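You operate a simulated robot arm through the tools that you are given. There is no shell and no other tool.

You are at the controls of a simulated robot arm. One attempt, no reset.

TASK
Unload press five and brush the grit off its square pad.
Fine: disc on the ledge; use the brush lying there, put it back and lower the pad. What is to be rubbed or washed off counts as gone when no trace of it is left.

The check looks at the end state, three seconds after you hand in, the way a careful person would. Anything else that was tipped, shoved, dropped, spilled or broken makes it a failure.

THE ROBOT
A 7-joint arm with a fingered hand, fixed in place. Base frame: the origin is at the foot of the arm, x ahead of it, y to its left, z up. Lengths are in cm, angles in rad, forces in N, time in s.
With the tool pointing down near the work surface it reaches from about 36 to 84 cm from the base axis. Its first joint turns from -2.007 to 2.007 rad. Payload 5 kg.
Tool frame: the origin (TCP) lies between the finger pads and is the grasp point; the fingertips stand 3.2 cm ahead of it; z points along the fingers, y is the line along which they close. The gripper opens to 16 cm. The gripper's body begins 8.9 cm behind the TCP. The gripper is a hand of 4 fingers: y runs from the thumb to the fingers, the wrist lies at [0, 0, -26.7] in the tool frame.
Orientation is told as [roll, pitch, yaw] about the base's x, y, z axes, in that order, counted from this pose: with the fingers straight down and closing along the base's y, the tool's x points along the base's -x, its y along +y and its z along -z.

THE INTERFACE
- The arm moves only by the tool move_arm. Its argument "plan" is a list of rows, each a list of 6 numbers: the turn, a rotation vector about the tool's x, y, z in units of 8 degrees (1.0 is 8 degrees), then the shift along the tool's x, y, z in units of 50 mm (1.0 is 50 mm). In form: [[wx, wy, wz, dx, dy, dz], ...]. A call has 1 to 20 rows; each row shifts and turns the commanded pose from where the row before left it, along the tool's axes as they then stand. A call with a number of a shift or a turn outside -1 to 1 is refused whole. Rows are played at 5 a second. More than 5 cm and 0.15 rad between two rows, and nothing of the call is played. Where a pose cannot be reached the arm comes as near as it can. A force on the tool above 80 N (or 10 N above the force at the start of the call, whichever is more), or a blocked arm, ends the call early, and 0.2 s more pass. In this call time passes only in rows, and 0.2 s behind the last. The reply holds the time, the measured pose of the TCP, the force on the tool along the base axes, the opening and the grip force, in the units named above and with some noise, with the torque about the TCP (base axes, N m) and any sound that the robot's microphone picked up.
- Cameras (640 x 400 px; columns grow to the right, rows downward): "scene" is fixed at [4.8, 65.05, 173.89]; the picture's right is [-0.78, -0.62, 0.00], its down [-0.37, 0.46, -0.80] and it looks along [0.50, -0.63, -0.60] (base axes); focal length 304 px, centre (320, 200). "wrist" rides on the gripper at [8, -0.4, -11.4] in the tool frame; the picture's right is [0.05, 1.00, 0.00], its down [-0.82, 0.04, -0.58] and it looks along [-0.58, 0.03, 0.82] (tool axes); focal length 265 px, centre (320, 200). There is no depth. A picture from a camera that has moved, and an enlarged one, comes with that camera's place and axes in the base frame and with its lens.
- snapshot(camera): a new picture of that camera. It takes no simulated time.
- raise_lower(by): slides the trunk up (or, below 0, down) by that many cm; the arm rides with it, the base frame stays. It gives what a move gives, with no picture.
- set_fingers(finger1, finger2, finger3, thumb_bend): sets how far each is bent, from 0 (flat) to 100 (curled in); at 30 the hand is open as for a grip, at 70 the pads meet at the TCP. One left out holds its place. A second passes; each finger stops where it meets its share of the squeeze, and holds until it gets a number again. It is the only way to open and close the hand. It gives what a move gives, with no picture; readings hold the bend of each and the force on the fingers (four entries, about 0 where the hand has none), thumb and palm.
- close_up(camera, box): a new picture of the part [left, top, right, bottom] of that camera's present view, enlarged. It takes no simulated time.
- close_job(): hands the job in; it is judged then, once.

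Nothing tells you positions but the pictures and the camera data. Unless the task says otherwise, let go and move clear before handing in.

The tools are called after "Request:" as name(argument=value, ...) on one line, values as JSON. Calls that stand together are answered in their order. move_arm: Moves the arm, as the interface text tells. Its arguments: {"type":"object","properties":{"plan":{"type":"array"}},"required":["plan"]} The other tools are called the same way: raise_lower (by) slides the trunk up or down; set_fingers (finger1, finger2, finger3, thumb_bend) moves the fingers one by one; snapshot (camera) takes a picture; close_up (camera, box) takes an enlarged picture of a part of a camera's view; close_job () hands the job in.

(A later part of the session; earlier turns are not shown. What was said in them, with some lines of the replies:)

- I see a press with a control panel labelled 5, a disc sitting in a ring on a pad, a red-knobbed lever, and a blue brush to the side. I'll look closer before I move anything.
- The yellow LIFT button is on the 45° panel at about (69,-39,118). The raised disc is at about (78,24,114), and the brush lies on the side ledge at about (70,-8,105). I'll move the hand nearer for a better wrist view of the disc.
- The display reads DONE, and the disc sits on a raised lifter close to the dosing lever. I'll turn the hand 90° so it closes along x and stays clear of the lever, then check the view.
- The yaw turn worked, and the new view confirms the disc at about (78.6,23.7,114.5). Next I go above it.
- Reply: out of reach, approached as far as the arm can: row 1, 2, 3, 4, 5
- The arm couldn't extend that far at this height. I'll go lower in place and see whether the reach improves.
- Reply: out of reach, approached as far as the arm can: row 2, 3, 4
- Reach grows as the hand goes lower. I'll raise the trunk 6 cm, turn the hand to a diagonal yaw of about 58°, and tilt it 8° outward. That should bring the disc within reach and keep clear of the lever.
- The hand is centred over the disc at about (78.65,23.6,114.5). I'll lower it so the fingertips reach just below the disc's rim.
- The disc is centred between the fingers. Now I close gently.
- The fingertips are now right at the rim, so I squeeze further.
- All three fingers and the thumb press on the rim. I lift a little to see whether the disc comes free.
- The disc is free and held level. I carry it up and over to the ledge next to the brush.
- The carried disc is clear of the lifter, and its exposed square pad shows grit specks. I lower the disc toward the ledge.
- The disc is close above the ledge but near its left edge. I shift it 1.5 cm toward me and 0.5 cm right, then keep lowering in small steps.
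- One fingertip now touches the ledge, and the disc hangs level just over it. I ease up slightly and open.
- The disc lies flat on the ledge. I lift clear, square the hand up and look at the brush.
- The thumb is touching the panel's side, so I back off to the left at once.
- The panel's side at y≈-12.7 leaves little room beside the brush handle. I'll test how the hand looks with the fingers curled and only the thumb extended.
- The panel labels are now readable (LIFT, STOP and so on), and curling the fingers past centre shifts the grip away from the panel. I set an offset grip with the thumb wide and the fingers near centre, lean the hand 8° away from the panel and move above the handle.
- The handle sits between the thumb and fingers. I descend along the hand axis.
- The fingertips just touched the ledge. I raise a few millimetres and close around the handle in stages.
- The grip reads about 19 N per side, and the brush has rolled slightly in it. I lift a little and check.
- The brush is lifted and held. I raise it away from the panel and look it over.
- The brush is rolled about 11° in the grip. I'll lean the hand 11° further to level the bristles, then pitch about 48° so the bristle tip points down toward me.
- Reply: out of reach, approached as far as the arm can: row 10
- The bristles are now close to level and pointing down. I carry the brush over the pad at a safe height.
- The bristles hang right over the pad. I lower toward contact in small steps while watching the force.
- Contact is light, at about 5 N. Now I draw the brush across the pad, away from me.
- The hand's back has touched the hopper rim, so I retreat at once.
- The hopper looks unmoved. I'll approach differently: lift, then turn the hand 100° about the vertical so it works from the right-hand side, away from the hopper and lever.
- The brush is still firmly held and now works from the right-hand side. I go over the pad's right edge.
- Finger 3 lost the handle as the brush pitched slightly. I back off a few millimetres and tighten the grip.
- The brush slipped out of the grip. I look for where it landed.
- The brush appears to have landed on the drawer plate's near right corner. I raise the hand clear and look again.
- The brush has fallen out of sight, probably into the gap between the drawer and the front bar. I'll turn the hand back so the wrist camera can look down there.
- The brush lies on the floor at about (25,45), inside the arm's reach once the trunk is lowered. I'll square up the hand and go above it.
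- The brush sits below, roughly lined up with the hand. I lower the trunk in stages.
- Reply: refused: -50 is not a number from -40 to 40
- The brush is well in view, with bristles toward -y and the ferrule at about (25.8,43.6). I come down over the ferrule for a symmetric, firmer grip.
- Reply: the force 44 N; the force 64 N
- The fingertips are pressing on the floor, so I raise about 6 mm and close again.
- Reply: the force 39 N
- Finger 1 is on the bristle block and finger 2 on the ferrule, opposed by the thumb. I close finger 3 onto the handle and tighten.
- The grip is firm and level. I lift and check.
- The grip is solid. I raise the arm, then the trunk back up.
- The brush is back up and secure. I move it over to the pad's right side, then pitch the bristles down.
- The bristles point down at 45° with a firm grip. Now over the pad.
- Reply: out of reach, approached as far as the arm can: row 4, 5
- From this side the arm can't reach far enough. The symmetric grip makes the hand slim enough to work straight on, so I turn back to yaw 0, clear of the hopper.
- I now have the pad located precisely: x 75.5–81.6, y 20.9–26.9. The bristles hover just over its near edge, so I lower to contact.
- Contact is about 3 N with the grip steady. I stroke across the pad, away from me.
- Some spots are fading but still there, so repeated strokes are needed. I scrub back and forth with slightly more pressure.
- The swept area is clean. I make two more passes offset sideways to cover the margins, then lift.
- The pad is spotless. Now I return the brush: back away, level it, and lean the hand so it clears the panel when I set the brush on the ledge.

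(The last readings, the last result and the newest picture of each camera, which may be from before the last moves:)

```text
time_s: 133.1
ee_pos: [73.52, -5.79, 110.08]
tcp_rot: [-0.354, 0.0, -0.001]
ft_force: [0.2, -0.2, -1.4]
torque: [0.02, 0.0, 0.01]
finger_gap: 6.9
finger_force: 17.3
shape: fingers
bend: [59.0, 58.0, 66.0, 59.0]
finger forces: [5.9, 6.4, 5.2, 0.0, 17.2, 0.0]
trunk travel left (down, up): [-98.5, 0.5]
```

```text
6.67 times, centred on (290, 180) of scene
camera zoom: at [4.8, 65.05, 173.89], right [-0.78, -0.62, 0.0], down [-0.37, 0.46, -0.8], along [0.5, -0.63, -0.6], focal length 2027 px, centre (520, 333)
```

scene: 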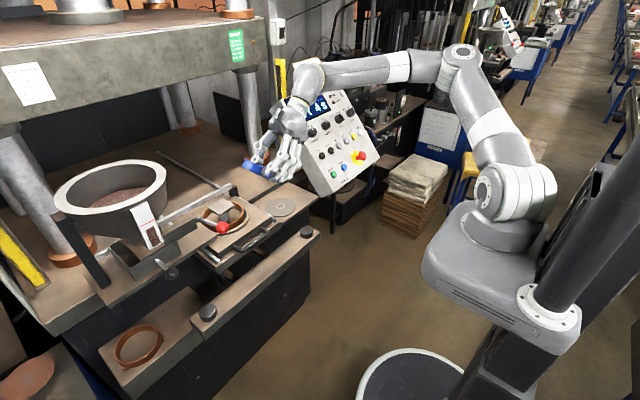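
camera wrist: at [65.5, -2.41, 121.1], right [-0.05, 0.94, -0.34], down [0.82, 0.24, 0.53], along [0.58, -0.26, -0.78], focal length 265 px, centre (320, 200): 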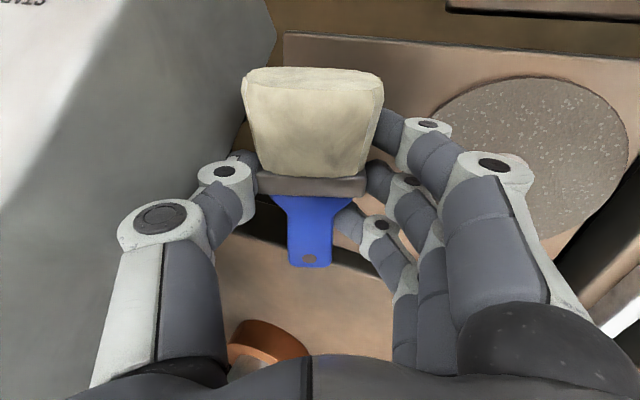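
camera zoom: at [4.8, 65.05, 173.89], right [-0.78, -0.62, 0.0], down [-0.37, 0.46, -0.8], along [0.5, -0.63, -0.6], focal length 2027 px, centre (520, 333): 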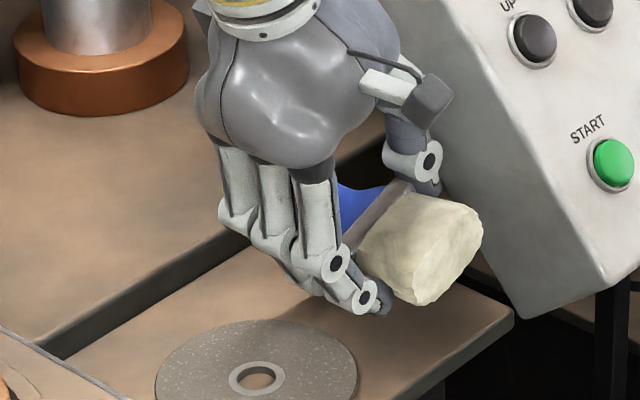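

Request:
move_arm(plan=[[0, 0, 0, 0, 0, 0.1], [0, 0, 0, 0, 0, 0.1], [0, 0, 0, 0, 0, 0]])

Request:
close_up(camera="scene", box=[260, 150, 320, 210])

```text
time_s: 133.9
ee_pos: [73.44, -6.13, 109.06]
tcp_rot: [-0.353, 0.0, -0.001]
ft_force: [0.7, 1.3, -0.8]
torque: [0.01, -0.03, 0.02]
finger_gap: 6.9
finger_force: 18.9
shape: fingers
bend: [59.0, 58.0, 66.0, 59.0]
finger forces: [6.3, 6.5, 5.5, 0.0, 19.4, 0.0]
trunk travel left (down, up): [-98.5, 0.5]
```

```text
6.67 times, centred on (290, 180) of scene
camera zoom: at [4.8, 65.05, 173.89], right [-0.78, -0.62, 0.0], down [-0.37, 0.46, -0.8], along [0.5, -0.63, -0.6], focal length 2027 px, centre (520, 333)
```

zoom: 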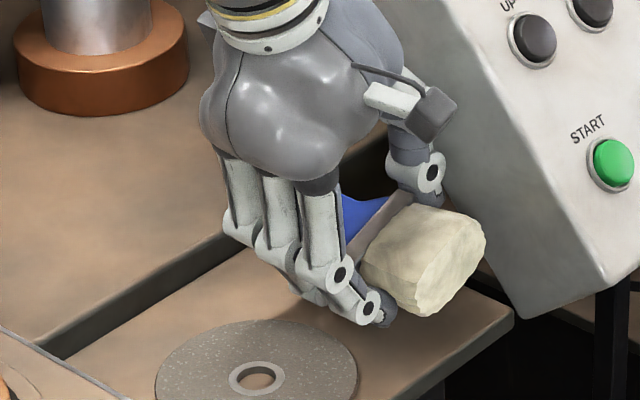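

A slight rise in thumb force suggests the panel is close. I shift 4 mm away and go straight down.

Request:
move_arm(plan=[[0, 0, 0, 0, 0.075, -0.0275], [0, 0, 0, 0, 0.034, 0.094], [0, 0, 0, 0, 0, 0]])

Request:
close_up(camera="scene", box=[260, 150, 320, 210])

Request:
close_up(camera="wrist", box=[140, 40, 460, 280])

```text
time_s: 134.7
ee_pos: [73.56, -5.76, 108.71]
tcp_rot: [-0.352, 0.0, -0.002]
ft_force: [0.6, 0.7, -0.9]
torque: [-0.02, -0.01, -0.05]
finger_gap: 6.92
finger_force: 17.5
shape: fingers
bend: [59.0, 58.0, 66.0, 59.0]
finger forces: [6.2, 6.5, 5.2, 0.0, 17.6, 0.0]
trunk travel left (down, up): [-98.5, 0.5]
```

```text
6.67 times, centred on (290, 180) of scene
camera zoom: at [4.8, 65.05, 173.89], right [-0.78, -0.62, 0.0], down [-0.37, 0.46, -0.8], along [0.5, -0.63, -0.6], focal length 2027 px, centre (520, 333)
```

zoom: 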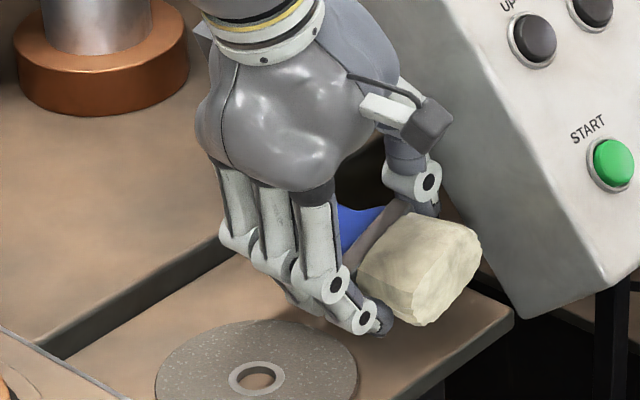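

```text
1.67 times, centred on (300, 160) of wrist
camera zoom: at [65.52, -2.33, 119.71], right [-0.05, 0.94, -0.34], down [0.82, 0.24, 0.53], along [0.58, -0.26, -0.78], focal length 442 px, centre (353, 267)
```

zoom: 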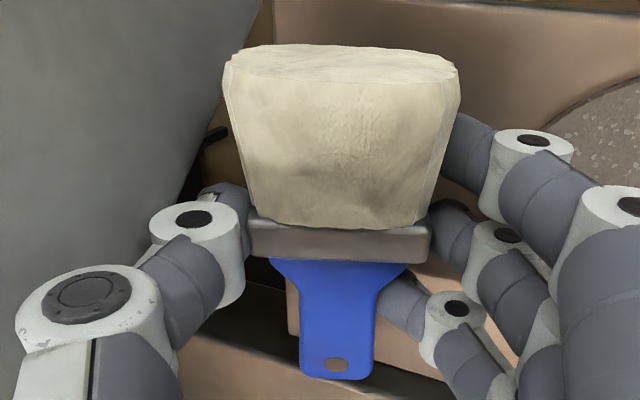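

Request:
move_arm(plan=[[0, 0, 0, 0, 0.0275, 0.075], [0, 0, 0, 0, 0, 0]])

Request:
move_arm(plan=[[0, 0, 0, 0, 0.0275, 0.075], [0, 0, 0, 0, 0, 0]])

Request:
close_up(camera="scene", box=[265, 160, 315, 210])

```text
time_s: 135.3
ee_pos: [73.59, -5.83, 108.28]
tcp_rot: [-0.352, 0.0, -0.003]
ft_force: [-0.5, 0.7, -0.7]
torque: [0.04, -0.01, -0.03]
finger_gap: 6.91
finger_force: 17.9
shape: fingers
bend: [59.0, 58.0, 66.0, 59.0]
finger forces: [6.1, 6.4, 5.3, 0.1, 17.6, 0.1]
trunk travel left (down, up): [-98.5, 0.5]
```

```text
time_s: 135.9
ee_pos: [73.45, -5.87, 107.82]
tcp_rot: [-0.352, -0.002, -0.002]
ft_force: [-0.9, 1.6, 2.9]
torque: [0.1, 0.0, -0.01]
finger_gap: 6.9
finger_force: 20.3
shape: fingers
bend: [59.0, 59.0, 66.0, 59.0]
finger forces: [5.8, 11.6, 5.1, 0.0, 18.3, 0.0]
trunk travel left (down, up): [-98.5, 0.5]
```

```text
8.00 times, centred on (290, 185) of scene
camera zoom: at [4.8, 65.05, 173.89], right [-0.78, -0.62, 0.0], down [-0.37, 0.46, -0.8], along [0.5, -0.63, -0.6], focal length 2432 px, centre (560, 320)
```

zoom: 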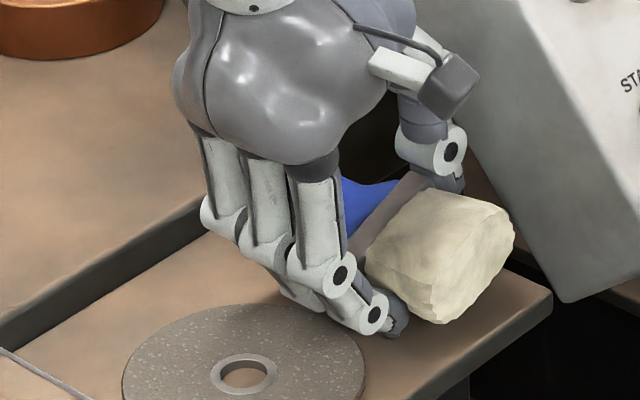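

A fingertip is on the ledge and the brush's left edge is just above it. I release by opening the thumb gradually so the brush settles flat.

Request:
set_fingers(thumb_bend=55)

Request:
close_up(camera="scene", box=[265, 160, 315, 210])

Request:
close_up(camera="wrist", box=[140, 40, 460, 280])

```text
time_s: 136.9
ee_pos: [73.68, -5.92, 107.95]
tcp_rot: [-0.353, 0.0, -0.001]
ft_force: [1.1, 0.8, -0.4]
torque: [0.04, 0.01, 0.02]
finger_gap: 7.01
finger_force: 9.6
shape: fingers
bend: [61.0, 61.0, 68.0, 53.0]
finger forces: [3.0, 3.9, 2.0, 0.1, 9.1, 0.0]
trunk travel left (down, up): [-98.5, 0.5]
```

```text
8.00 times, centred on (290, 185) of scene
camera zoom: at [4.8, 65.05, 173.89], right [-0.78, -0.62, 0.0], down [-0.37, 0.46, -0.8], along [0.5, -0.63, -0.6], focal length 2432 px, centre (560, 320)
```

zoom: 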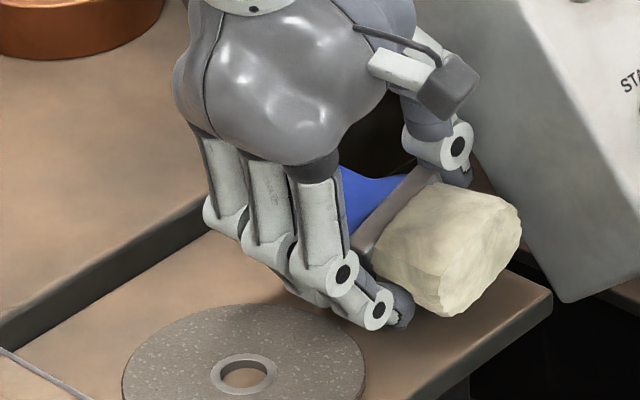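

```text
1.67 times, centred on (300, 160) of wrist
camera zoom: at [65.56, -2.36, 118.87], right [-0.05, 0.94, -0.34], down [0.82, 0.24, 0.53], along [0.58, -0.26, -0.78], focal length 442 px, centre (353, 267)
```

zoom: 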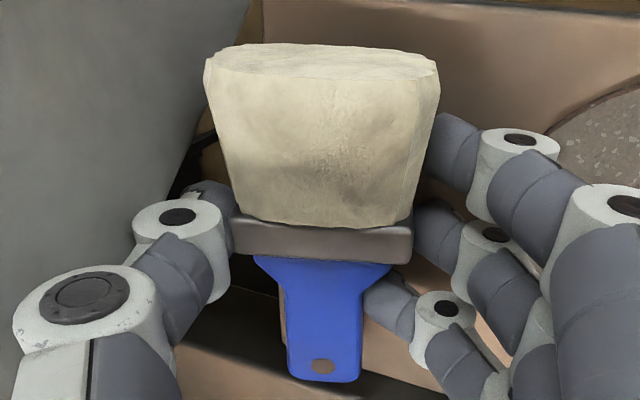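

Request:
set_fingers(finger1=59, finger2=59, finger3=66, thumb_bend=50)

Request:
close_up(camera="scene", box=[265, 160, 315, 210])

Request:
close_up(camera="wrist", box=[140, 40, 460, 280])

```text
time_s: 137.9
ee_pos: [73.4, -5.71, 107.84]
tcp_rot: [-0.352, 0.0, -0.002]
ft_force: [0.4, 1.7, -0.9]
torque: [0.1, 0.0, 0.05]
finger_gap: 7.34
finger_force: 2.2
shape: fingers
bend: [59.0, 59.0, 66.0, 50.0]
finger forces: [0.2, 1.8, 0.1, 0.0, 2.7, 0.0]
trunk travel left (down, up): [-98.5, 0.5]
```

```text
8.00 times, centred on (290, 185) of scene
camera zoom: at [4.8, 65.05, 173.89], right [-0.78, -0.62, 0.0], down [-0.37, 0.46, -0.8], along [0.5, -0.63, -0.6], focal length 2432 px, centre (560, 320)
```

zoom: 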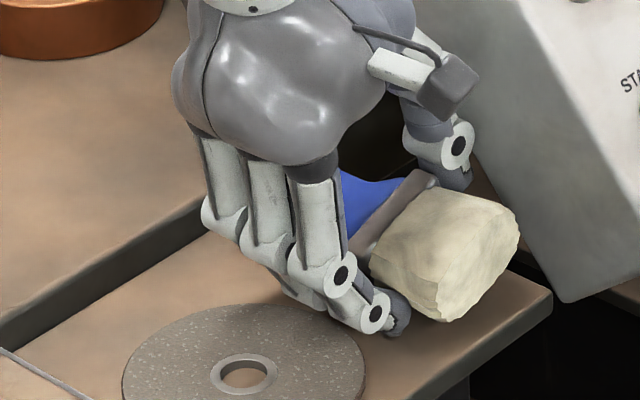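

```text
1.67 times, centred on (300, 160) of wrist
camera zoom: at [65.56, -2.32, 118.88], right [-0.05, 0.94, -0.34], down [0.82, 0.24, 0.53], along [0.58, -0.25, -0.78], focal length 442 px, centre (353, 267)
```

zoom: 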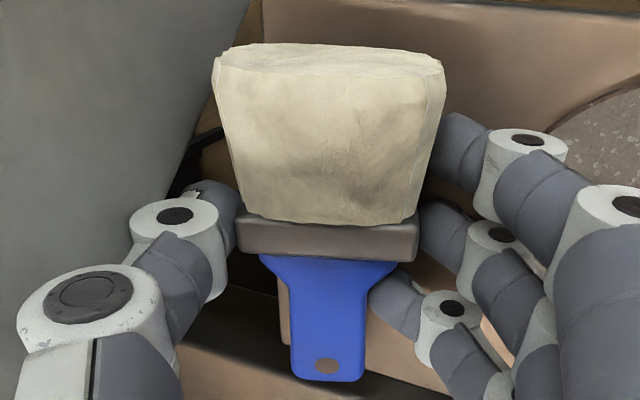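

Request:
set_fingers(finger1=58, finger2=57, finger3=64, thumb_bend=47)

Request:
close_up(camera="scene", box=[265, 160, 315, 210])

Request:
close_up(camera="wrist", box=[140, 40, 460, 280])

```text
time_s: 138.9
ee_pos: [73.51, -5.69, 107.9]
tcp_rot: [-0.353, 0.0, -0.001]
ft_force: [1.6, 5.9, 3.8]
torque: [0.29, 0.08, 0.13]
finger_gap: 7.52
finger_force: 7.6
shape: fingers
bend: [58.0, 58.0, 64.0, 49.0]
finger forces: [2.1, 5.5, 0.0, 0.0, 7.4, 0.0]
trunk travel left (down, up): [-98.5, 0.5]
```

```text
8.00 times, centred on (290, 185) of scene
camera zoom: at [4.8, 65.05, 173.89], right [-0.78, -0.62, 0.0], down [-0.37, 0.46, -0.8], along [0.5, -0.63, -0.6], focal length 2432 px, centre (560, 320)
```

zoom: 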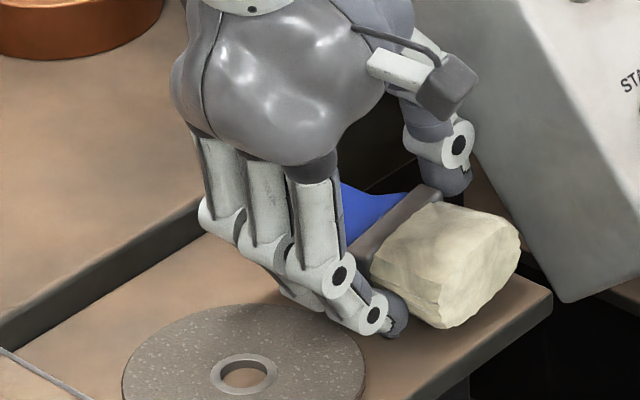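

```text
1.67 times, centred on (300, 160) of wrist
camera zoom: at [65.55, -2.26, 118.91], right [-0.05, 0.94, -0.34], down [0.82, 0.24, 0.53], along [0.58, -0.25, -0.78], focal length 442 px, centre (353, 267)
```

zoom: 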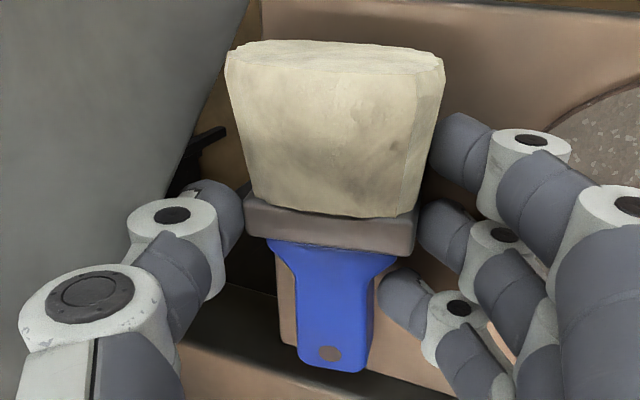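

The brush has settled nearly flat. The thumb touches the panel, so I bring it in slightly and lift straight up.

Request:
set_fingers(finger1=56, finger2=55, finger3=62, thumb_bend=49.5)

Request:
move_arm(plan=[[0, 0, 0, 0, -0.028, -0.075], [0, 0, 0, 0, -0.028, -0.075], [0, 0, 0, 0, 0, 0]])

Request:
close_up(camera="scene", box=[265, 160, 315, 210])

Request:
close_up(camera="wrist", box=[140, 40, 460, 280])

```text
time_s: 139.9
ee_pos: [73.56, -5.77, 107.95]
tcp_rot: [-0.351, -0.003, -0.004]
ft_force: [3.3, 1.1, 9.8]
torque: [0.18, 0.1, 0.12]
finger_gap: 7.5
finger_force: 8.3
shape: fingers
bend: [58.0, 58.0, 62.0, 50.0]
finger forces: [4.0, 7.1, 0.1, 0.0, 4.8, 0.1]
trunk travel left (down, up): [-98.5, 0.5]
```

```text
time_s: 140.7
ee_pos: [73.57, -5.81, 108.6]
tcp_rot: [-0.352, 0.0, -0.002]
ft_force: [0.2, 2.5, -3.3]
torque: [0.26, -0.03, 0.09]
finger_gap: 7.73
finger_force: 2.9
shape: fingers
bend: [56.0, 55.0, 62.0, 50.0]
finger forces: [0.0, 0.1, 0.1, 0.0, 4.7, 0.0]
trunk travel left (down, up): [-98.5, 0.5]
```

```text
8.00 times, centred on (290, 185) of scene
camera zoom: at [4.8, 65.05, 173.89], right [-0.78, -0.62, 0.0], down [-0.37, 0.46, -0.8], along [0.5, -0.63, -0.6], focal length 2432 px, centre (560, 320)
```

zoom: 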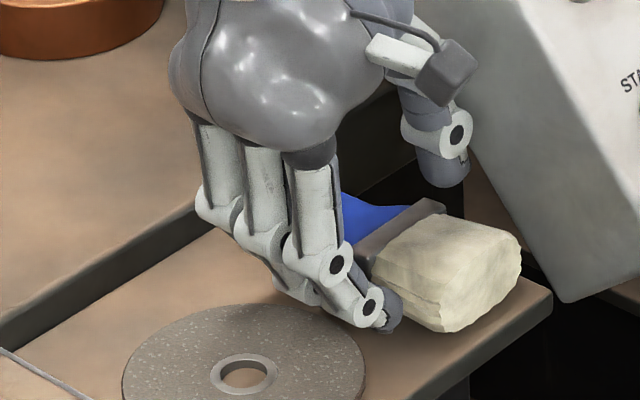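

```text
1.67 times, centred on (300, 160) of wrist
camera zoom: at [65.58, -2.28, 119.62], right [-0.05, 0.94, -0.34], down [0.82, 0.24, 0.53], along [0.58, -0.25, -0.78], focal length 442 px, centre (353, 267)
```

zoom: 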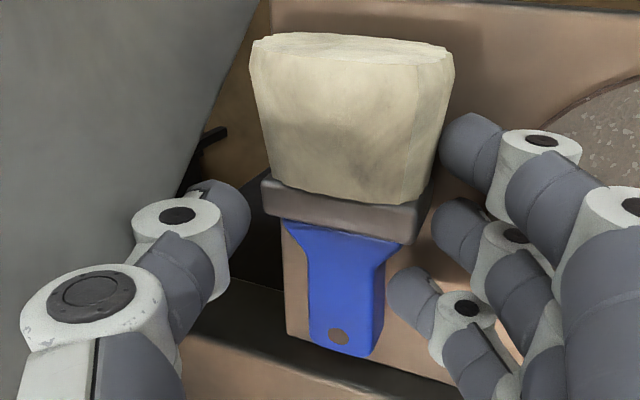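

The brush lies flat on the ledge. I withdraw up and away.

Request:
move_arm(plan=[[0, 0, 0, 0, 0.03, -0.2], [0, 0, 0, 0, 0, -0.3], [0, 0, 0, 0, 0, -0.5], [0, 0, 0, 0, 0, -0.8], [0, 0, 0, 0, 0, -0.8], [0, 0, 0, 0, 0, 0]])

Request:
close_up(camera="scene", box=[230, 100, 350, 220])

Request:
snapshot(camera="wrist")

```text
time_s: 142.1
ee_pos: [73.64, -1.21, 120.85]
tcp_rot: [-0.354, -0.001, -0.001]
ft_force: [-0.9, -0.3, 0.4]
torque: [0.0, 0.0, 0.02]
finger_gap: 8.07
finger_force: 0.0
shape: fingers
bend: [56.0, 55.0, 62.0, 49.0]
finger forces: [0.1, 0.0, 0.1, 0.1, 0.0, 0.0]
trunk travel left (down, up): [-98.5, 0.5]
```

```text
3.33 times, centred on (290, 160) of scene
camera zoom: at [4.8, 65.05, 173.89], right [-0.78, -0.62, 0.0], down [-0.37, 0.46, -0.8], along [0.5, -0.63, -0.6], focal length 1014 px, centre (420, 333)
```

zoom: 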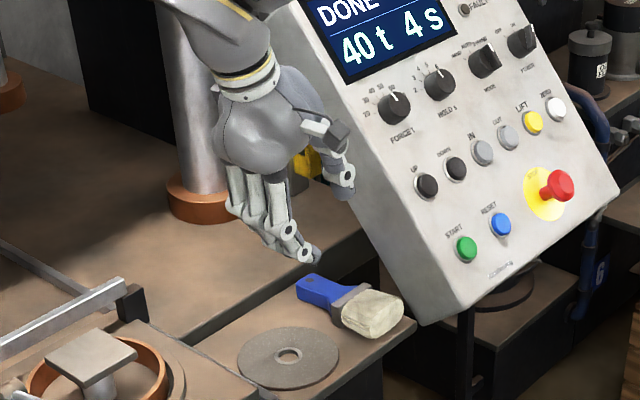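

```text
taken
camera wrist: at [65.62, 2.25, 131.84], right [-0.05, 0.94, -0.34], down [0.82, 0.24, 0.53], along [0.58, -0.25, -0.78], focal length 265 px, centre (320, 200)
```

wrist: 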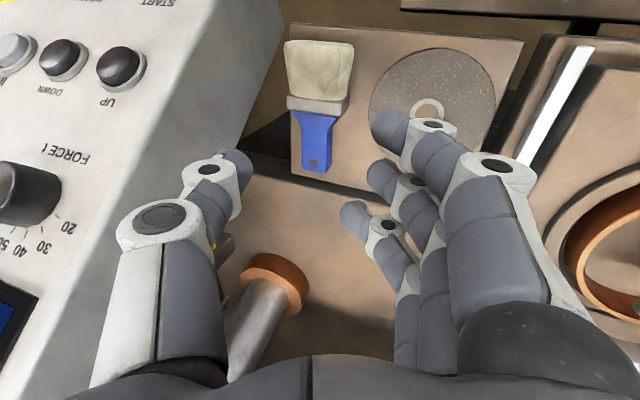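

The brush is back beside the disc on the ledge. Next is the LIFT button: I curl the fingers so only the thumb points forward, then approach the panel square on.

Request:
move_arm(plan=[[0, 0, 0, 0.68, -0.345, -0.51], [0, 0, 0, 0.68, -0.345, -0.51], [0, 0, 0, 0.68, -0.345, -0.51], [0, 0, 0, 0.68, -0.345, -0.51], [-1, 0, 0, 0, 0, 0], [-1, 0, 0, 0, 0, 0], [-0.52, 0, 0, 0, 0, 0], [0, -1, 0, 0, 0, 0], [0, -1, 0, 0, 0, 0], [0, -1, 0, 0, 0, 0], [0, -1, 0, 0, 0, 0], [0, -1, 0, 0, 0, 0], [0, -0.63, 0, 0, 0, 0], [0, 0, 0, 0, 0, 0]])

Request:
set_fingers(finger1=100, finger2=100, finger3=100, thumb_bend=45)

Request:
snapshot(camera="wrist")

Request:
snapshot(camera="scene")

```text
time_s: 145.1
ee_pos: [59.94, -3.94, 132.76]
tcp_rot: [0.005, -0.762, -0.001]
ft_force: [0.8, 0.0, 0.5]
torque: [-0.03, -0.02, -0.02]
finger_gap: 8.07
finger_force: 0.0
shape: fingers
bend: [56.0, 55.0, 62.0, 49.0]
finger forces: [0.0, 0.0, 0.0, 0.0, 0.0, 0.1]
trunk travel left (down, up): [-98.5, 0.5]
```

```text
time_s: 146.1
ee_pos: [59.96, -3.86, 132.81]
tcp_rot: [0.005, -0.761, -0.002]
ft_force: [-0.2, 0.0, -0.1]
torque: [0.02, 0.01, -0.01]
finger_gap: 6.58
finger_force: 0.0
shape: fingers
bend: [100.0, 100.0, 100.0, 45.0]
finger forces: [0.1, 0.1, 0.0, 0.1, 0.1, 0.0]
trunk travel left (down, up): [-98.5, 0.5]
```

```text
taken
camera wrist: at [46.33, -4.48, 135.69], right [-0.04, 1.0, -0.03], down [0.19, 0.04, 0.98], along [0.98, 0.03, -0.19], focal length 265 px, centre (320, 200)
```

wrist: 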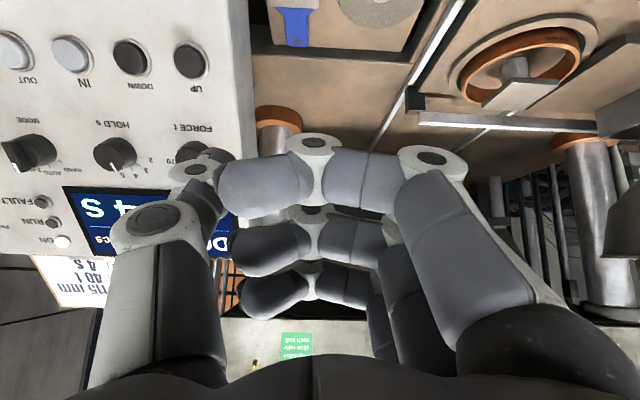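

```text
taken
```

scene: 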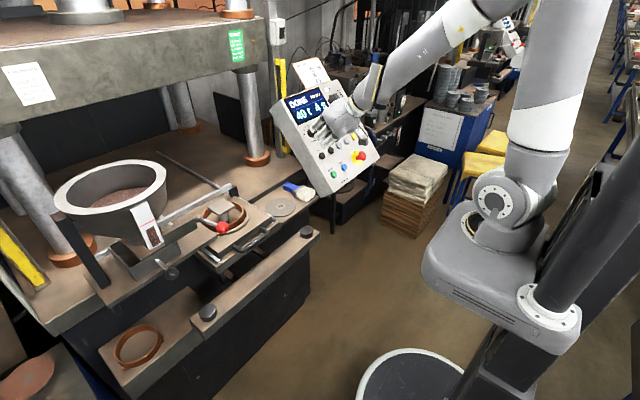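

Request:
move_arm(plan=[[0, 0, 0, 0.147, -0.967, 0.104], [0, 0, 0, 0.147, -0.967, 0.104], [0, 0, 0, 0.147, -0.967, 0.104], [0, 0, 0, 0.147, -0.967, 0.104], [0, 0, 0, 0.147, -0.967, 0.104], [0, 0, 0, 0.147, -0.967, 0.104], [0, 0, 0, 0, 0, 0]])

Request:
snapshot(camera="wrist")

Request:
close_up(camera="scene", box=[270, 70, 400, 200])

```text
time_s: 147.7
ee_pos: [58.83, -31.65, 126.95]
tcp_rot: [-0.002, -0.787, -0.001]
ft_force: [-0.2, 0.7, -0.2]
torque: [-0.02, 0.01, -0.04]
finger_gap: 6.56
finger_force: 0.0
shape: fingers
bend: [100.0, 100.0, 100.0, 45.0]
finger forces: [0.0, 0.0, 0.1, 0.1, 0.0, 0.0]
out of reach, approached as far as the arm can: row 1
trunk travel left (down, up): [-98.5, 0.5]
```

```text
taken
camera wrist: at [45.21, -32.22, 129.53], right [-0.03, 1.0, -0.04], down [0.17, 0.04, 0.99], along [0.99, 0.03, -0.17], focal length 265 px, centre (320, 200)
```

wrist: 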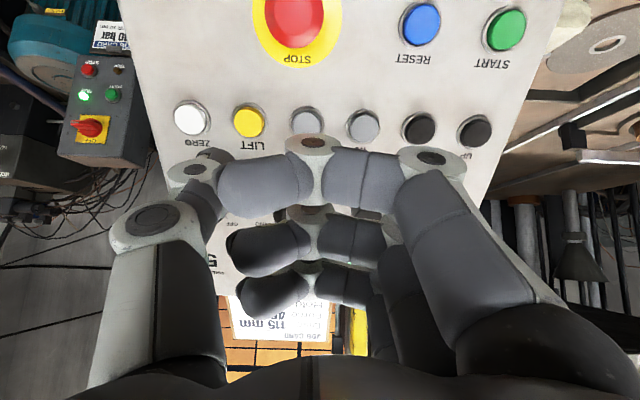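

```text
3.08 times, centred on (335, 135) of scene
camera zoom: at [4.8, 65.05, 173.89], right [-0.78, -0.62, 0.0], down [-0.37, 0.46, -0.8], along [0.5, -0.63, -0.6], focal length 936 px, centre (274, 400)
```

zoom: 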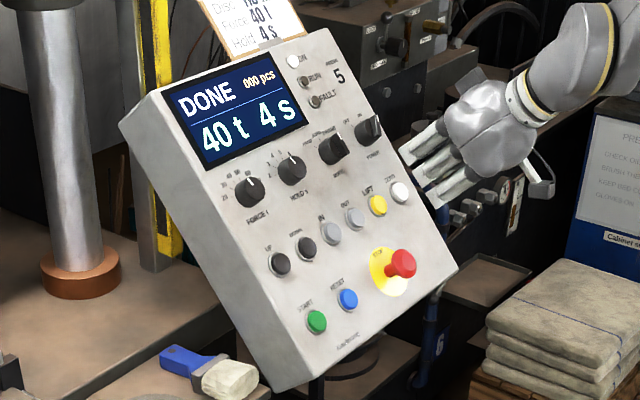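

Request:
set_fingers(finger1=84, finger2=84, finger3=84, thumb_bend=45)

Request:
snapshot(camera="wrist")

Request:
close_up(camera="wrist", box=[120, 60, 340, 220])

```text
time_s: 148.7
ee_pos: [58.98, -31.95, 126.93]
tcp_rot: [0.001, -0.787, 0.0]
ft_force: [0.0, -0.9, -0.2]
torque: [0.02, -0.01, -0.01]
finger_gap: 4.87
finger_force: 0.0
shape: fingers
bend: [84.0, 84.0, 84.0, 45.0]
finger forces: [0.0, 0.0, 0.1, 0.0, 0.0, 0.1]
trunk travel left (down, up): [-98.5, 0.5]
```

```text
taken
camera wrist: at [45.34, -32.38, 129.42], right [-0.03, 1.0, -0.04], down [0.17, 0.04, 0.98], along [0.99, 0.03, -0.17], focal length 265 px, centre (320, 200)
```

wrist: 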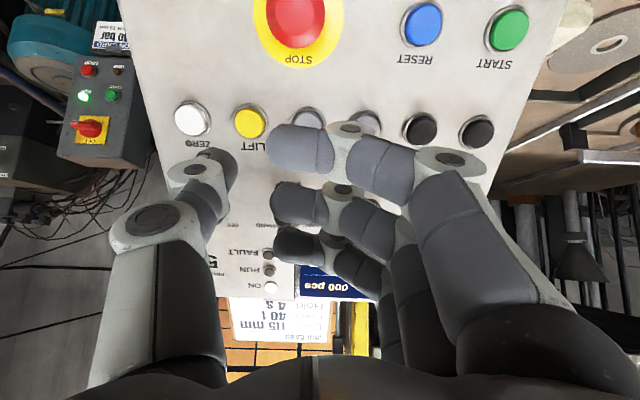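

```text
2.50 times, centred on (230, 140) of wrist
camera zoom: at [45.34, -32.38, 129.42], right [-0.03, 1.0, -0.04], down [0.17, 0.04, 0.98], along [0.99, 0.03, -0.17], focal length 664 px, centre (545, 350)
```

zoom: 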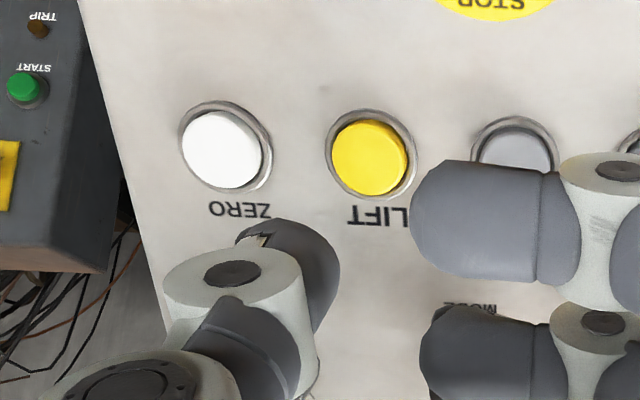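

The thumb tip is nearly in line with the yellow LIFT button. I approach along the tool axis and check again.

Request:
move_arm(plan=[[0, 0, 0, 0, 0, 0.4], [0, 0, 0, 0, 0, 0.4], [0, 0, 0, 0, 0, 0]])

Request:
close_up(camera="wrist", box=[120, 60, 340, 220])

Request:
close_up(camera="scene", box=[310, 80, 400, 170])

```text
time_s: 149.5
ee_pos: [61.8, -31.83, 124.07]
tcp_rot: [-0.001, -0.787, -0.002]
ft_force: [1.2, -0.5, 0.1]
torque: [0.03, -0.01, 0.0]
finger_gap: 4.91
finger_force: 0.1
shape: fingers
bend: [84.0, 84.0, 84.0, 45.0]
finger forces: [0.0, 0.1, 0.0, 0.1, 0.0, 0.1]
trunk travel left (down, up): [-98.5, 0.5]
```

```text
2.50 times, centred on (230, 140) of wrist
camera zoom: at [48.09, -32.3, 126.57], right [-0.03, 1.0, -0.04], down [0.17, 0.04, 0.98], along [0.99, 0.03, -0.17], focal length 664 px, centre (545, 350)
```

zoom: 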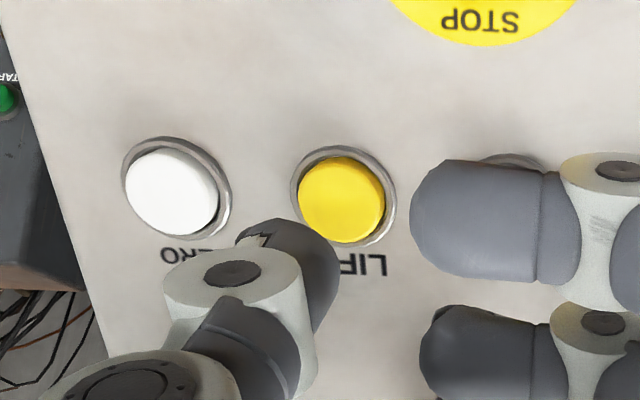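

```text
4.44 times, centred on (355, 125) of scene
camera zoom: at [4.8, 65.05, 173.89], right [-0.78, -0.62, 0.0], down [-0.37, 0.46, -0.8], along [0.5, -0.63, -0.6], focal length 1351 px, centre (164, 533)
```

zoom: 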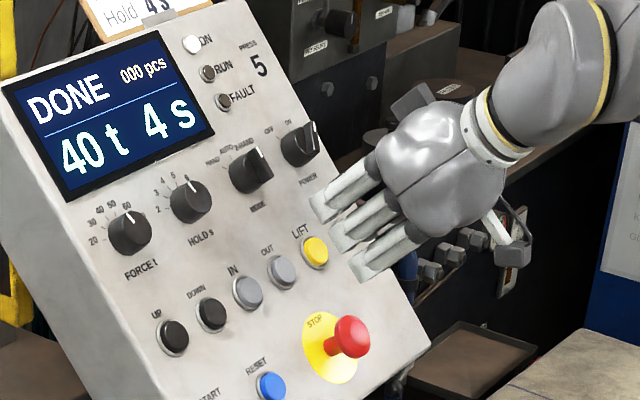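

Request:
move_arm(plan=[[0, 0, 0, -0.13, -0.03, 0.3], [0, 0, 0, 0, 0, 0.3], [0, 0, 0, 0, 0, 0]])

Request:
close_up(camera="wrist", box=[120, 60, 340, 220])

Request:
close_up(camera="scene", box=[330, 100, 390, 160])

```text
time_s: 150.3
ee_pos: [64.31, -31.84, 122.45]
tcp_rot: [0.0, -0.788, -0.001]
ft_force: [0.8, 0.3, 0.2]
torque: [-0.01, 0.0, 0.01]
finger_gap: 4.89
finger_force: 0.1
shape: fingers
bend: [84.0, 84.0, 84.0, 45.0]
finger forces: [0.0, 0.0, 0.0, 0.0, 0.0, 0.0]
trunk travel left (down, up): [-98.5, 0.5]
```

```text
2.50 times, centred on (230, 140) of wrist
camera zoom: at [50.7, -32.4, 124.87], right [-0.03, 1.0, -0.04], down [0.17, 0.04, 0.98], along [0.99, 0.03, -0.17], focal length 664 px, centre (545, 350)
```

zoom: 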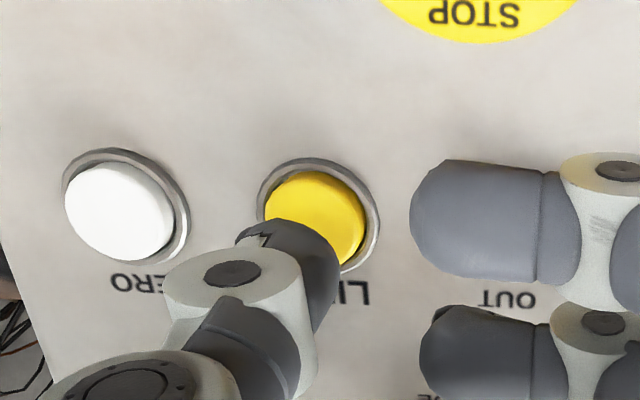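

```text
6.67 times, centred on (360, 130) of scene
camera zoom: at [4.8, 65.05, 173.89], right [-0.78, -0.62, 0.0], down [-0.37, 0.46, -0.8], along [0.5, -0.63, -0.6], focal length 2027 px, centre (53, 667)
```

zoom: 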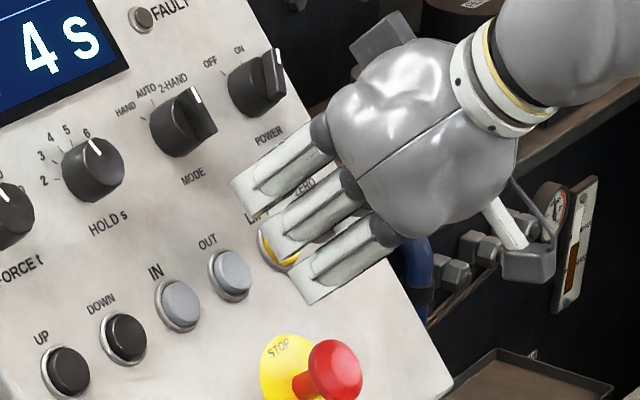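

The thumb is lined up on LIFT. I press in small steps.

Request:
move_arm(plan=[[0, 0, 0, 0, 0, 0.1], [0, 0, 0, 0, 0, 0.1], [0, 0, 0, 0, 0, 0]])

Request:
close_up(camera="wrist", box=[120, 60, 340, 220])

Request:
move_arm(plan=[[0, 0, 0, 0, 0, 0.05], [0, 0, 0, 0, 0, 0]])

```text
time_s: 151.1
ee_pos: [65.14, -32.02, 121.65]
tcp_rot: [-0.001, -0.787, -0.001]
ft_force: [0.3, -1.0, 0.3]
torque: [0.03, -0.03, 0.01]
finger_gap: 4.87
finger_force: 0.1
shape: fingers
bend: [84.0, 84.0, 84.0, 45.0]
finger forces: [0.1, 0.1, 0.0, 0.0, 0.1, 0.0]
trunk travel left (down, up): [-98.5, 0.5]
```

```text
2.50 times, centred on (230, 140) of wrist
camera zoom: at [51.4, -32.48, 124.17], right [-0.03, 1.0, -0.04], down [0.17, 0.04, 0.98], along [0.99, 0.03, -0.17], focal length 664 px, centre (545, 350)
```

zoom: 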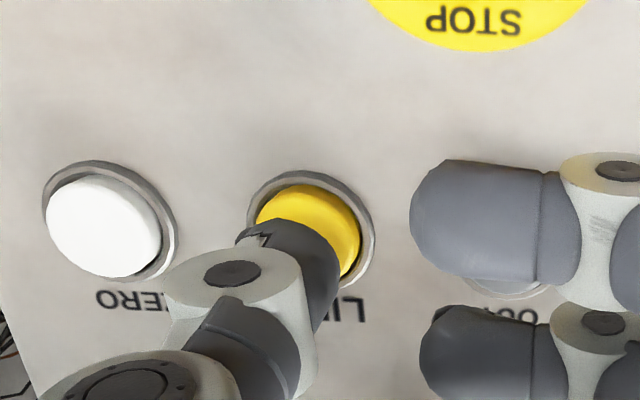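

```text
time_s: 151.7
ee_pos: [65.24, -31.94, 121.33]
tcp_rot: [-0.001, -0.788, -0.003]
ft_force: [-0.3, -0.2, -0.2]
torque: [-0.05, -0.01, 0.03]
finger_gap: 4.89
finger_force: 0.0
shape: fingers
bend: [84.0, 84.0, 84.0, 45.0]
finger forces: [0.0, 0.0, 0.0, 0.0, 0.0, 0.0]
trunk travel left (down, up): [-98.5, 0.5]
```

Request:
move_arm(plan=[[0, 0, 0, 0, 0, 0.05], [0, 0, 0, 0, 0, 0]])

Request:
move_arm(plan=[[0, 0, 0, 0, 0, 0.05], [0, 0, 0, 0, 0, 0]])

Request:
close_up(camera="wrist", box=[120, 60, 340, 220])

Request:
close_up(camera="scene", box=[195, 170, 255, 225])

```text
time_s: 152.3
ee_pos: [65.42, -32.01, 121.27]
tcp_rot: [0.002, -0.785, -0.003]
ft_force: [-0.6, 0.5, 0.8]
torque: [-0.03, -0.01, -0.01]
finger_gap: 4.91
finger_force: 0.0
shape: fingers
bend: [84.0, 84.0, 84.0, 45.0]
finger forces: [0.0, 0.0, 0.0, 0.0, 0.0, 0.2]
trunk travel left (down, up): [-98.5, 0.5]
```

```text
time_s: 152.9
ee_pos: [65.53, -32.07, 121.19]
tcp_rot: [0.0, -0.788, -0.002]
ft_force: [-0.3, 0.1, -0.9]
torque: [0.03, 0.01, 0.0]
finger_gap: 4.9
finger_force: 0.0
shape: fingers
bend: [84.0, 84.0, 84.0, 45.0]
finger forces: [0.1, 0.0, 0.0, 0.1, 0.1, 0.1]
trunk travel left (down, up): [-98.5, 0.5]
```

```text
2.50 times, centred on (230, 140) of wrist
camera zoom: at [51.95, -32.5, 123.67], right [-0.03, 1.0, -0.04], down [0.17, 0.04, 0.98], along [0.99, 0.03, -0.17], focal length 664 px, centre (545, 350)
```

zoom: 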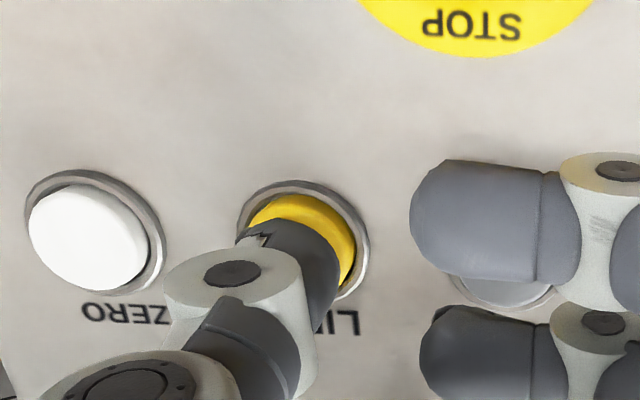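

```text
7.27 times, centred on (225, 198) of scene
camera zoom: at [4.8, 65.05, 173.89], right [-0.78, -0.62, 0.0], down [-0.37, 0.46, -0.8], along [0.5, -0.63, -0.6], focal length 2211 px, centre (1011, 218)
```

zoom: 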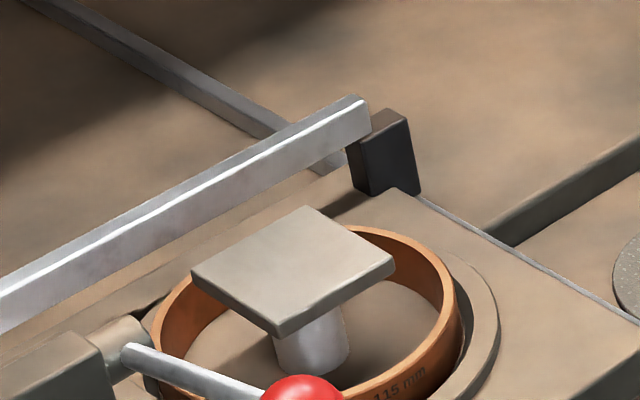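

Request:
move_arm(plan=[[0, 0, 0, 0, 0, 0.06], [0, 0, 0, 0, 0, 0]])

Request:
move_arm(plan=[[0, 0, 0, 0, 0, 0.06], [0, 0, 0, 0, 0, 0]])

Request:
close_up(camera="scene", box=[195, 170, 255, 225])

```text
time_s: 153.5
ee_pos: [65.84, -32.22, 120.98]
tcp_rot: [-0.001, -0.788, -0.001]
ft_force: [-0.2, -0.5, 0.9]
torque: [-0.04, -0.02, -0.03]
finger_gap: 4.9
finger_force: 0.3
shape: fingers
bend: [84.0, 84.0, 84.0, 45.0]
finger forces: [0.1, 0.0, 0.0, 0.0, 0.9, 0.0]
trunk travel left (down, up): [-98.5, 0.5]
```

```text
time_s: 154.1
ee_pos: [66.02, -31.97, 120.61]
tcp_rot: [-0.002, -0.787, -0.001]
ft_force: [-1.9, -0.2, 1.5]
torque: [-0.21, -0.08, -0.1]
finger_gap: 4.89
finger_force: 1.9
shape: fingers
bend: [84.0, 84.0, 84.0, 45.0]
finger forces: [0.0, 0.0, 0.0, 0.0, 3.2, 0.0]
trunk travel left (down, up): [-98.5, 0.5]
heard: click
```

```text
7.27 times, centred on (225, 198) of scene
camera zoom: at [4.8, 65.05, 173.89], right [-0.78, -0.62, 0.0], down [-0.37, 0.46, -0.8], along [0.5, -0.63, -0.6], focal length 2211 px, centre (1011, 218)
```

zoom: 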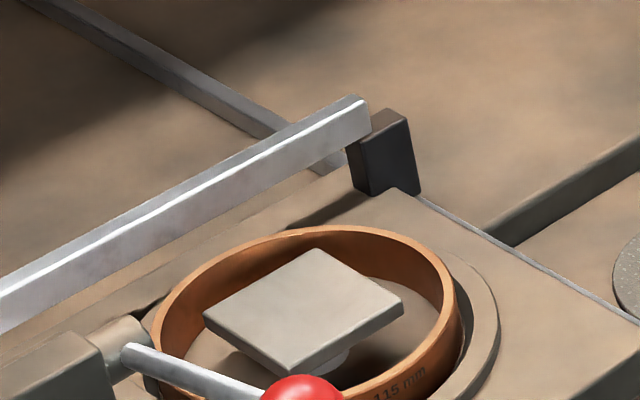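

It clicked and the pad is going down. I hold still a moment to see it settle.

Request:
move_arm(plan=[[0, 0, 0, 0, 0, 0], [0, 0, 0, 0, 0, 0], [0, 0, 0, 0, 0, 0], [0, 0, 0, 0, 0, 0], [0, 0, 0, 0, 0, 0]])

Request:
close_up(camera="scene", box=[195, 170, 255, 225])

```text
time_s: 155.3
ee_pos: [66.05, -32.0, 120.78]
tcp_rot: [0.0, -0.788, 0.0]
ft_force: [-1.4, -0.2, 3.5]
torque: [-0.2, -0.04, -0.1]
finger_gap: 4.93
finger_force: 1.4
shape: fingers
bend: [84.0, 84.0, 84.0, 45.0]
finger forces: [0.1, 0.1, 0.1, 0.1, 3.4, 0.0]
trunk travel left (down, up): [-98.5, 0.5]
```

```text
7.27 times, centred on (225, 198) of scene
camera zoom: at [4.8, 65.05, 173.89], right [-0.78, -0.62, 0.0], down [-0.37, 0.46, -0.8], along [0.5, -0.63, -0.6], focal length 2211 px, centre (1011, 218)
```

zoom: 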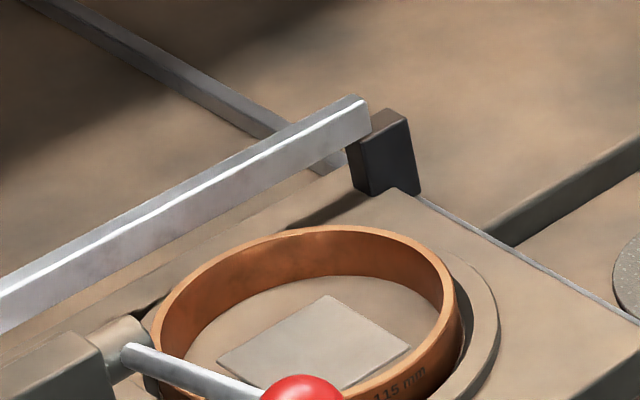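

The pad is fully down and flush. I release the button straight back and move clear.

Request:
move_arm(plan=[[0, 0, 0, 0, 0, -0.2], [0, 0, 0, 0, 0, -0.6], [0, 0, 0, 0, 0, -0.9], [0, 0, 0, 0, 0, -0.9], [0, 0, 0, 0, 0, -0.9], [0, 0, 0, 0, 0, 0]])

Request:
snapshot(camera="scene")

Request:
close_up(camera="scene", box=[195, 170, 335, 270])

Request:
close_up(camera="scene", box=[270, 70, 400, 200])

Request:
close_up(camera="scene", box=[40, 140, 240, 290])

```text
time_s: 156.7
ee_pos: [53.94, -31.83, 132.27]
tcp_rot: [0.008, -0.776, -0.002]
ft_force: [-0.1, -1.7, 0.4]
torque: [-0.01, -0.01, 0.04]
finger_gap: 4.94
finger_force: 0.1
shape: fingers
bend: [84.0, 84.0, 84.0, 45.0]
finger forces: [0.0, 0.1, 0.0, 0.1, 0.0, 0.1]
out of reach, approached as far as the arm can: row 5
trunk travel left (down, up): [-98.5, 0.5]
```

```text
taken
```

scene: 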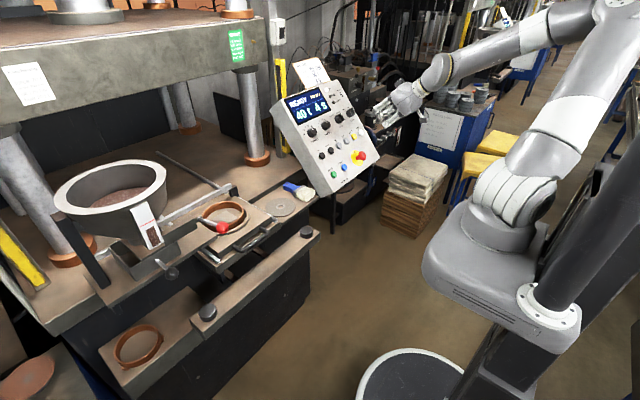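

```text
4.00 times, centred on (265, 220) of scene
camera zoom: at [4.8, 65.05, 173.89], right [-0.78, -0.62, 0.0], down [-0.37, 0.46, -0.8], along [0.5, -0.63, -0.6], focal length 1216 px, centre (540, 120)
```

zoom: 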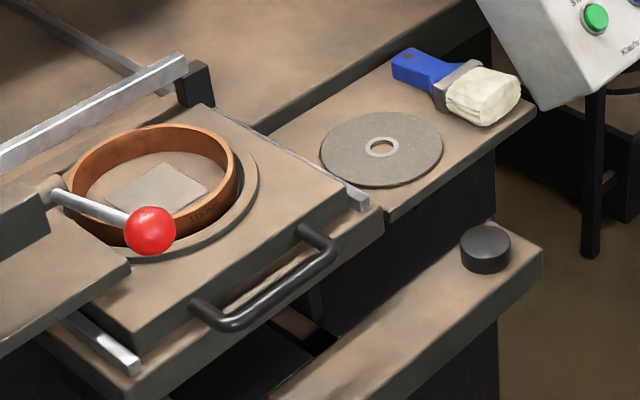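

```text
3.08 times, centred on (335, 135) of scene
camera zoom: at [4.8, 65.05, 173.89], right [-0.78, -0.62, 0.0], down [-0.37, 0.46, -0.8], along [0.5, -0.63, -0.6], focal length 936 px, centre (274, 400)
```

zoom: 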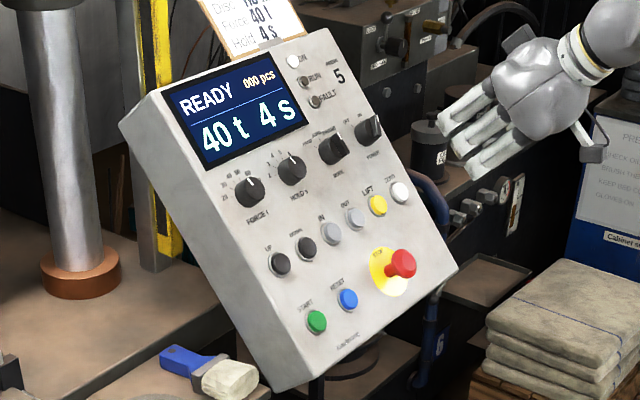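

```text
2.67 times, centred on (140, 215) of scene
camera zoom: at [4.8, 65.05, 173.89], right [-0.78, -0.62, 0.0], down [-0.37, 0.46, -0.8], along [0.5, -0.63, -0.6], focal length 811 px, centre (800, 160)
```

zoom: 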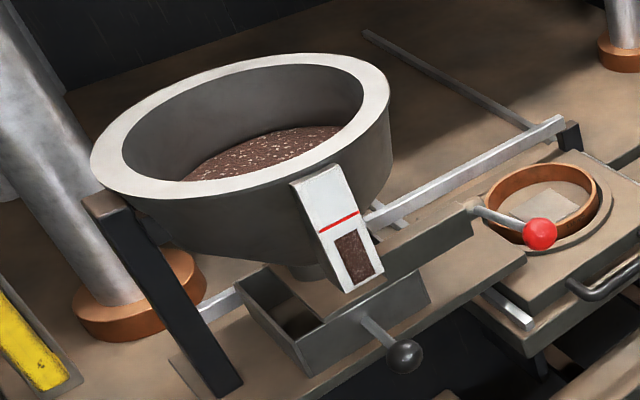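

The display now reads READY. The pad is clean and flush, the disc and brush lie on the ledge, and the hopper, lever and panel look unchanged. The hand is clear, so I hand in.

Request:
close_job()

```text
The job is handed in.
```

Press five is unloaded and its square pad is brushed clean and lowered. The disc is on the ledge with the brush beside it, and the panel now reads READY. I've handed the job in, but I haven't seen the check's result.

The run was not clean, and a careful checker may care about some of this:

- **Brush dropped:** It slipped out of the hand over the pad and fell to the floor in front of the press. I picked it up, finished brushing with it and put it back on the ledge, a couple of centimetres left of where it first lay.
- **Hopper touched:** The back of the hand bumped the hopper rim with under 10 N. It looked unmoved afterwards and nothing spilled.
- **Panel touched:** The thumb pressed lightly against the panel's side a few times, up to about 7 N. Nothing on the panel changed until I pressed LIFT to lower the pad.
- **Disc let down:** I released it just above the ledge, so it dropped about a centimetre. It lies flat, close to the ledge's left edge.
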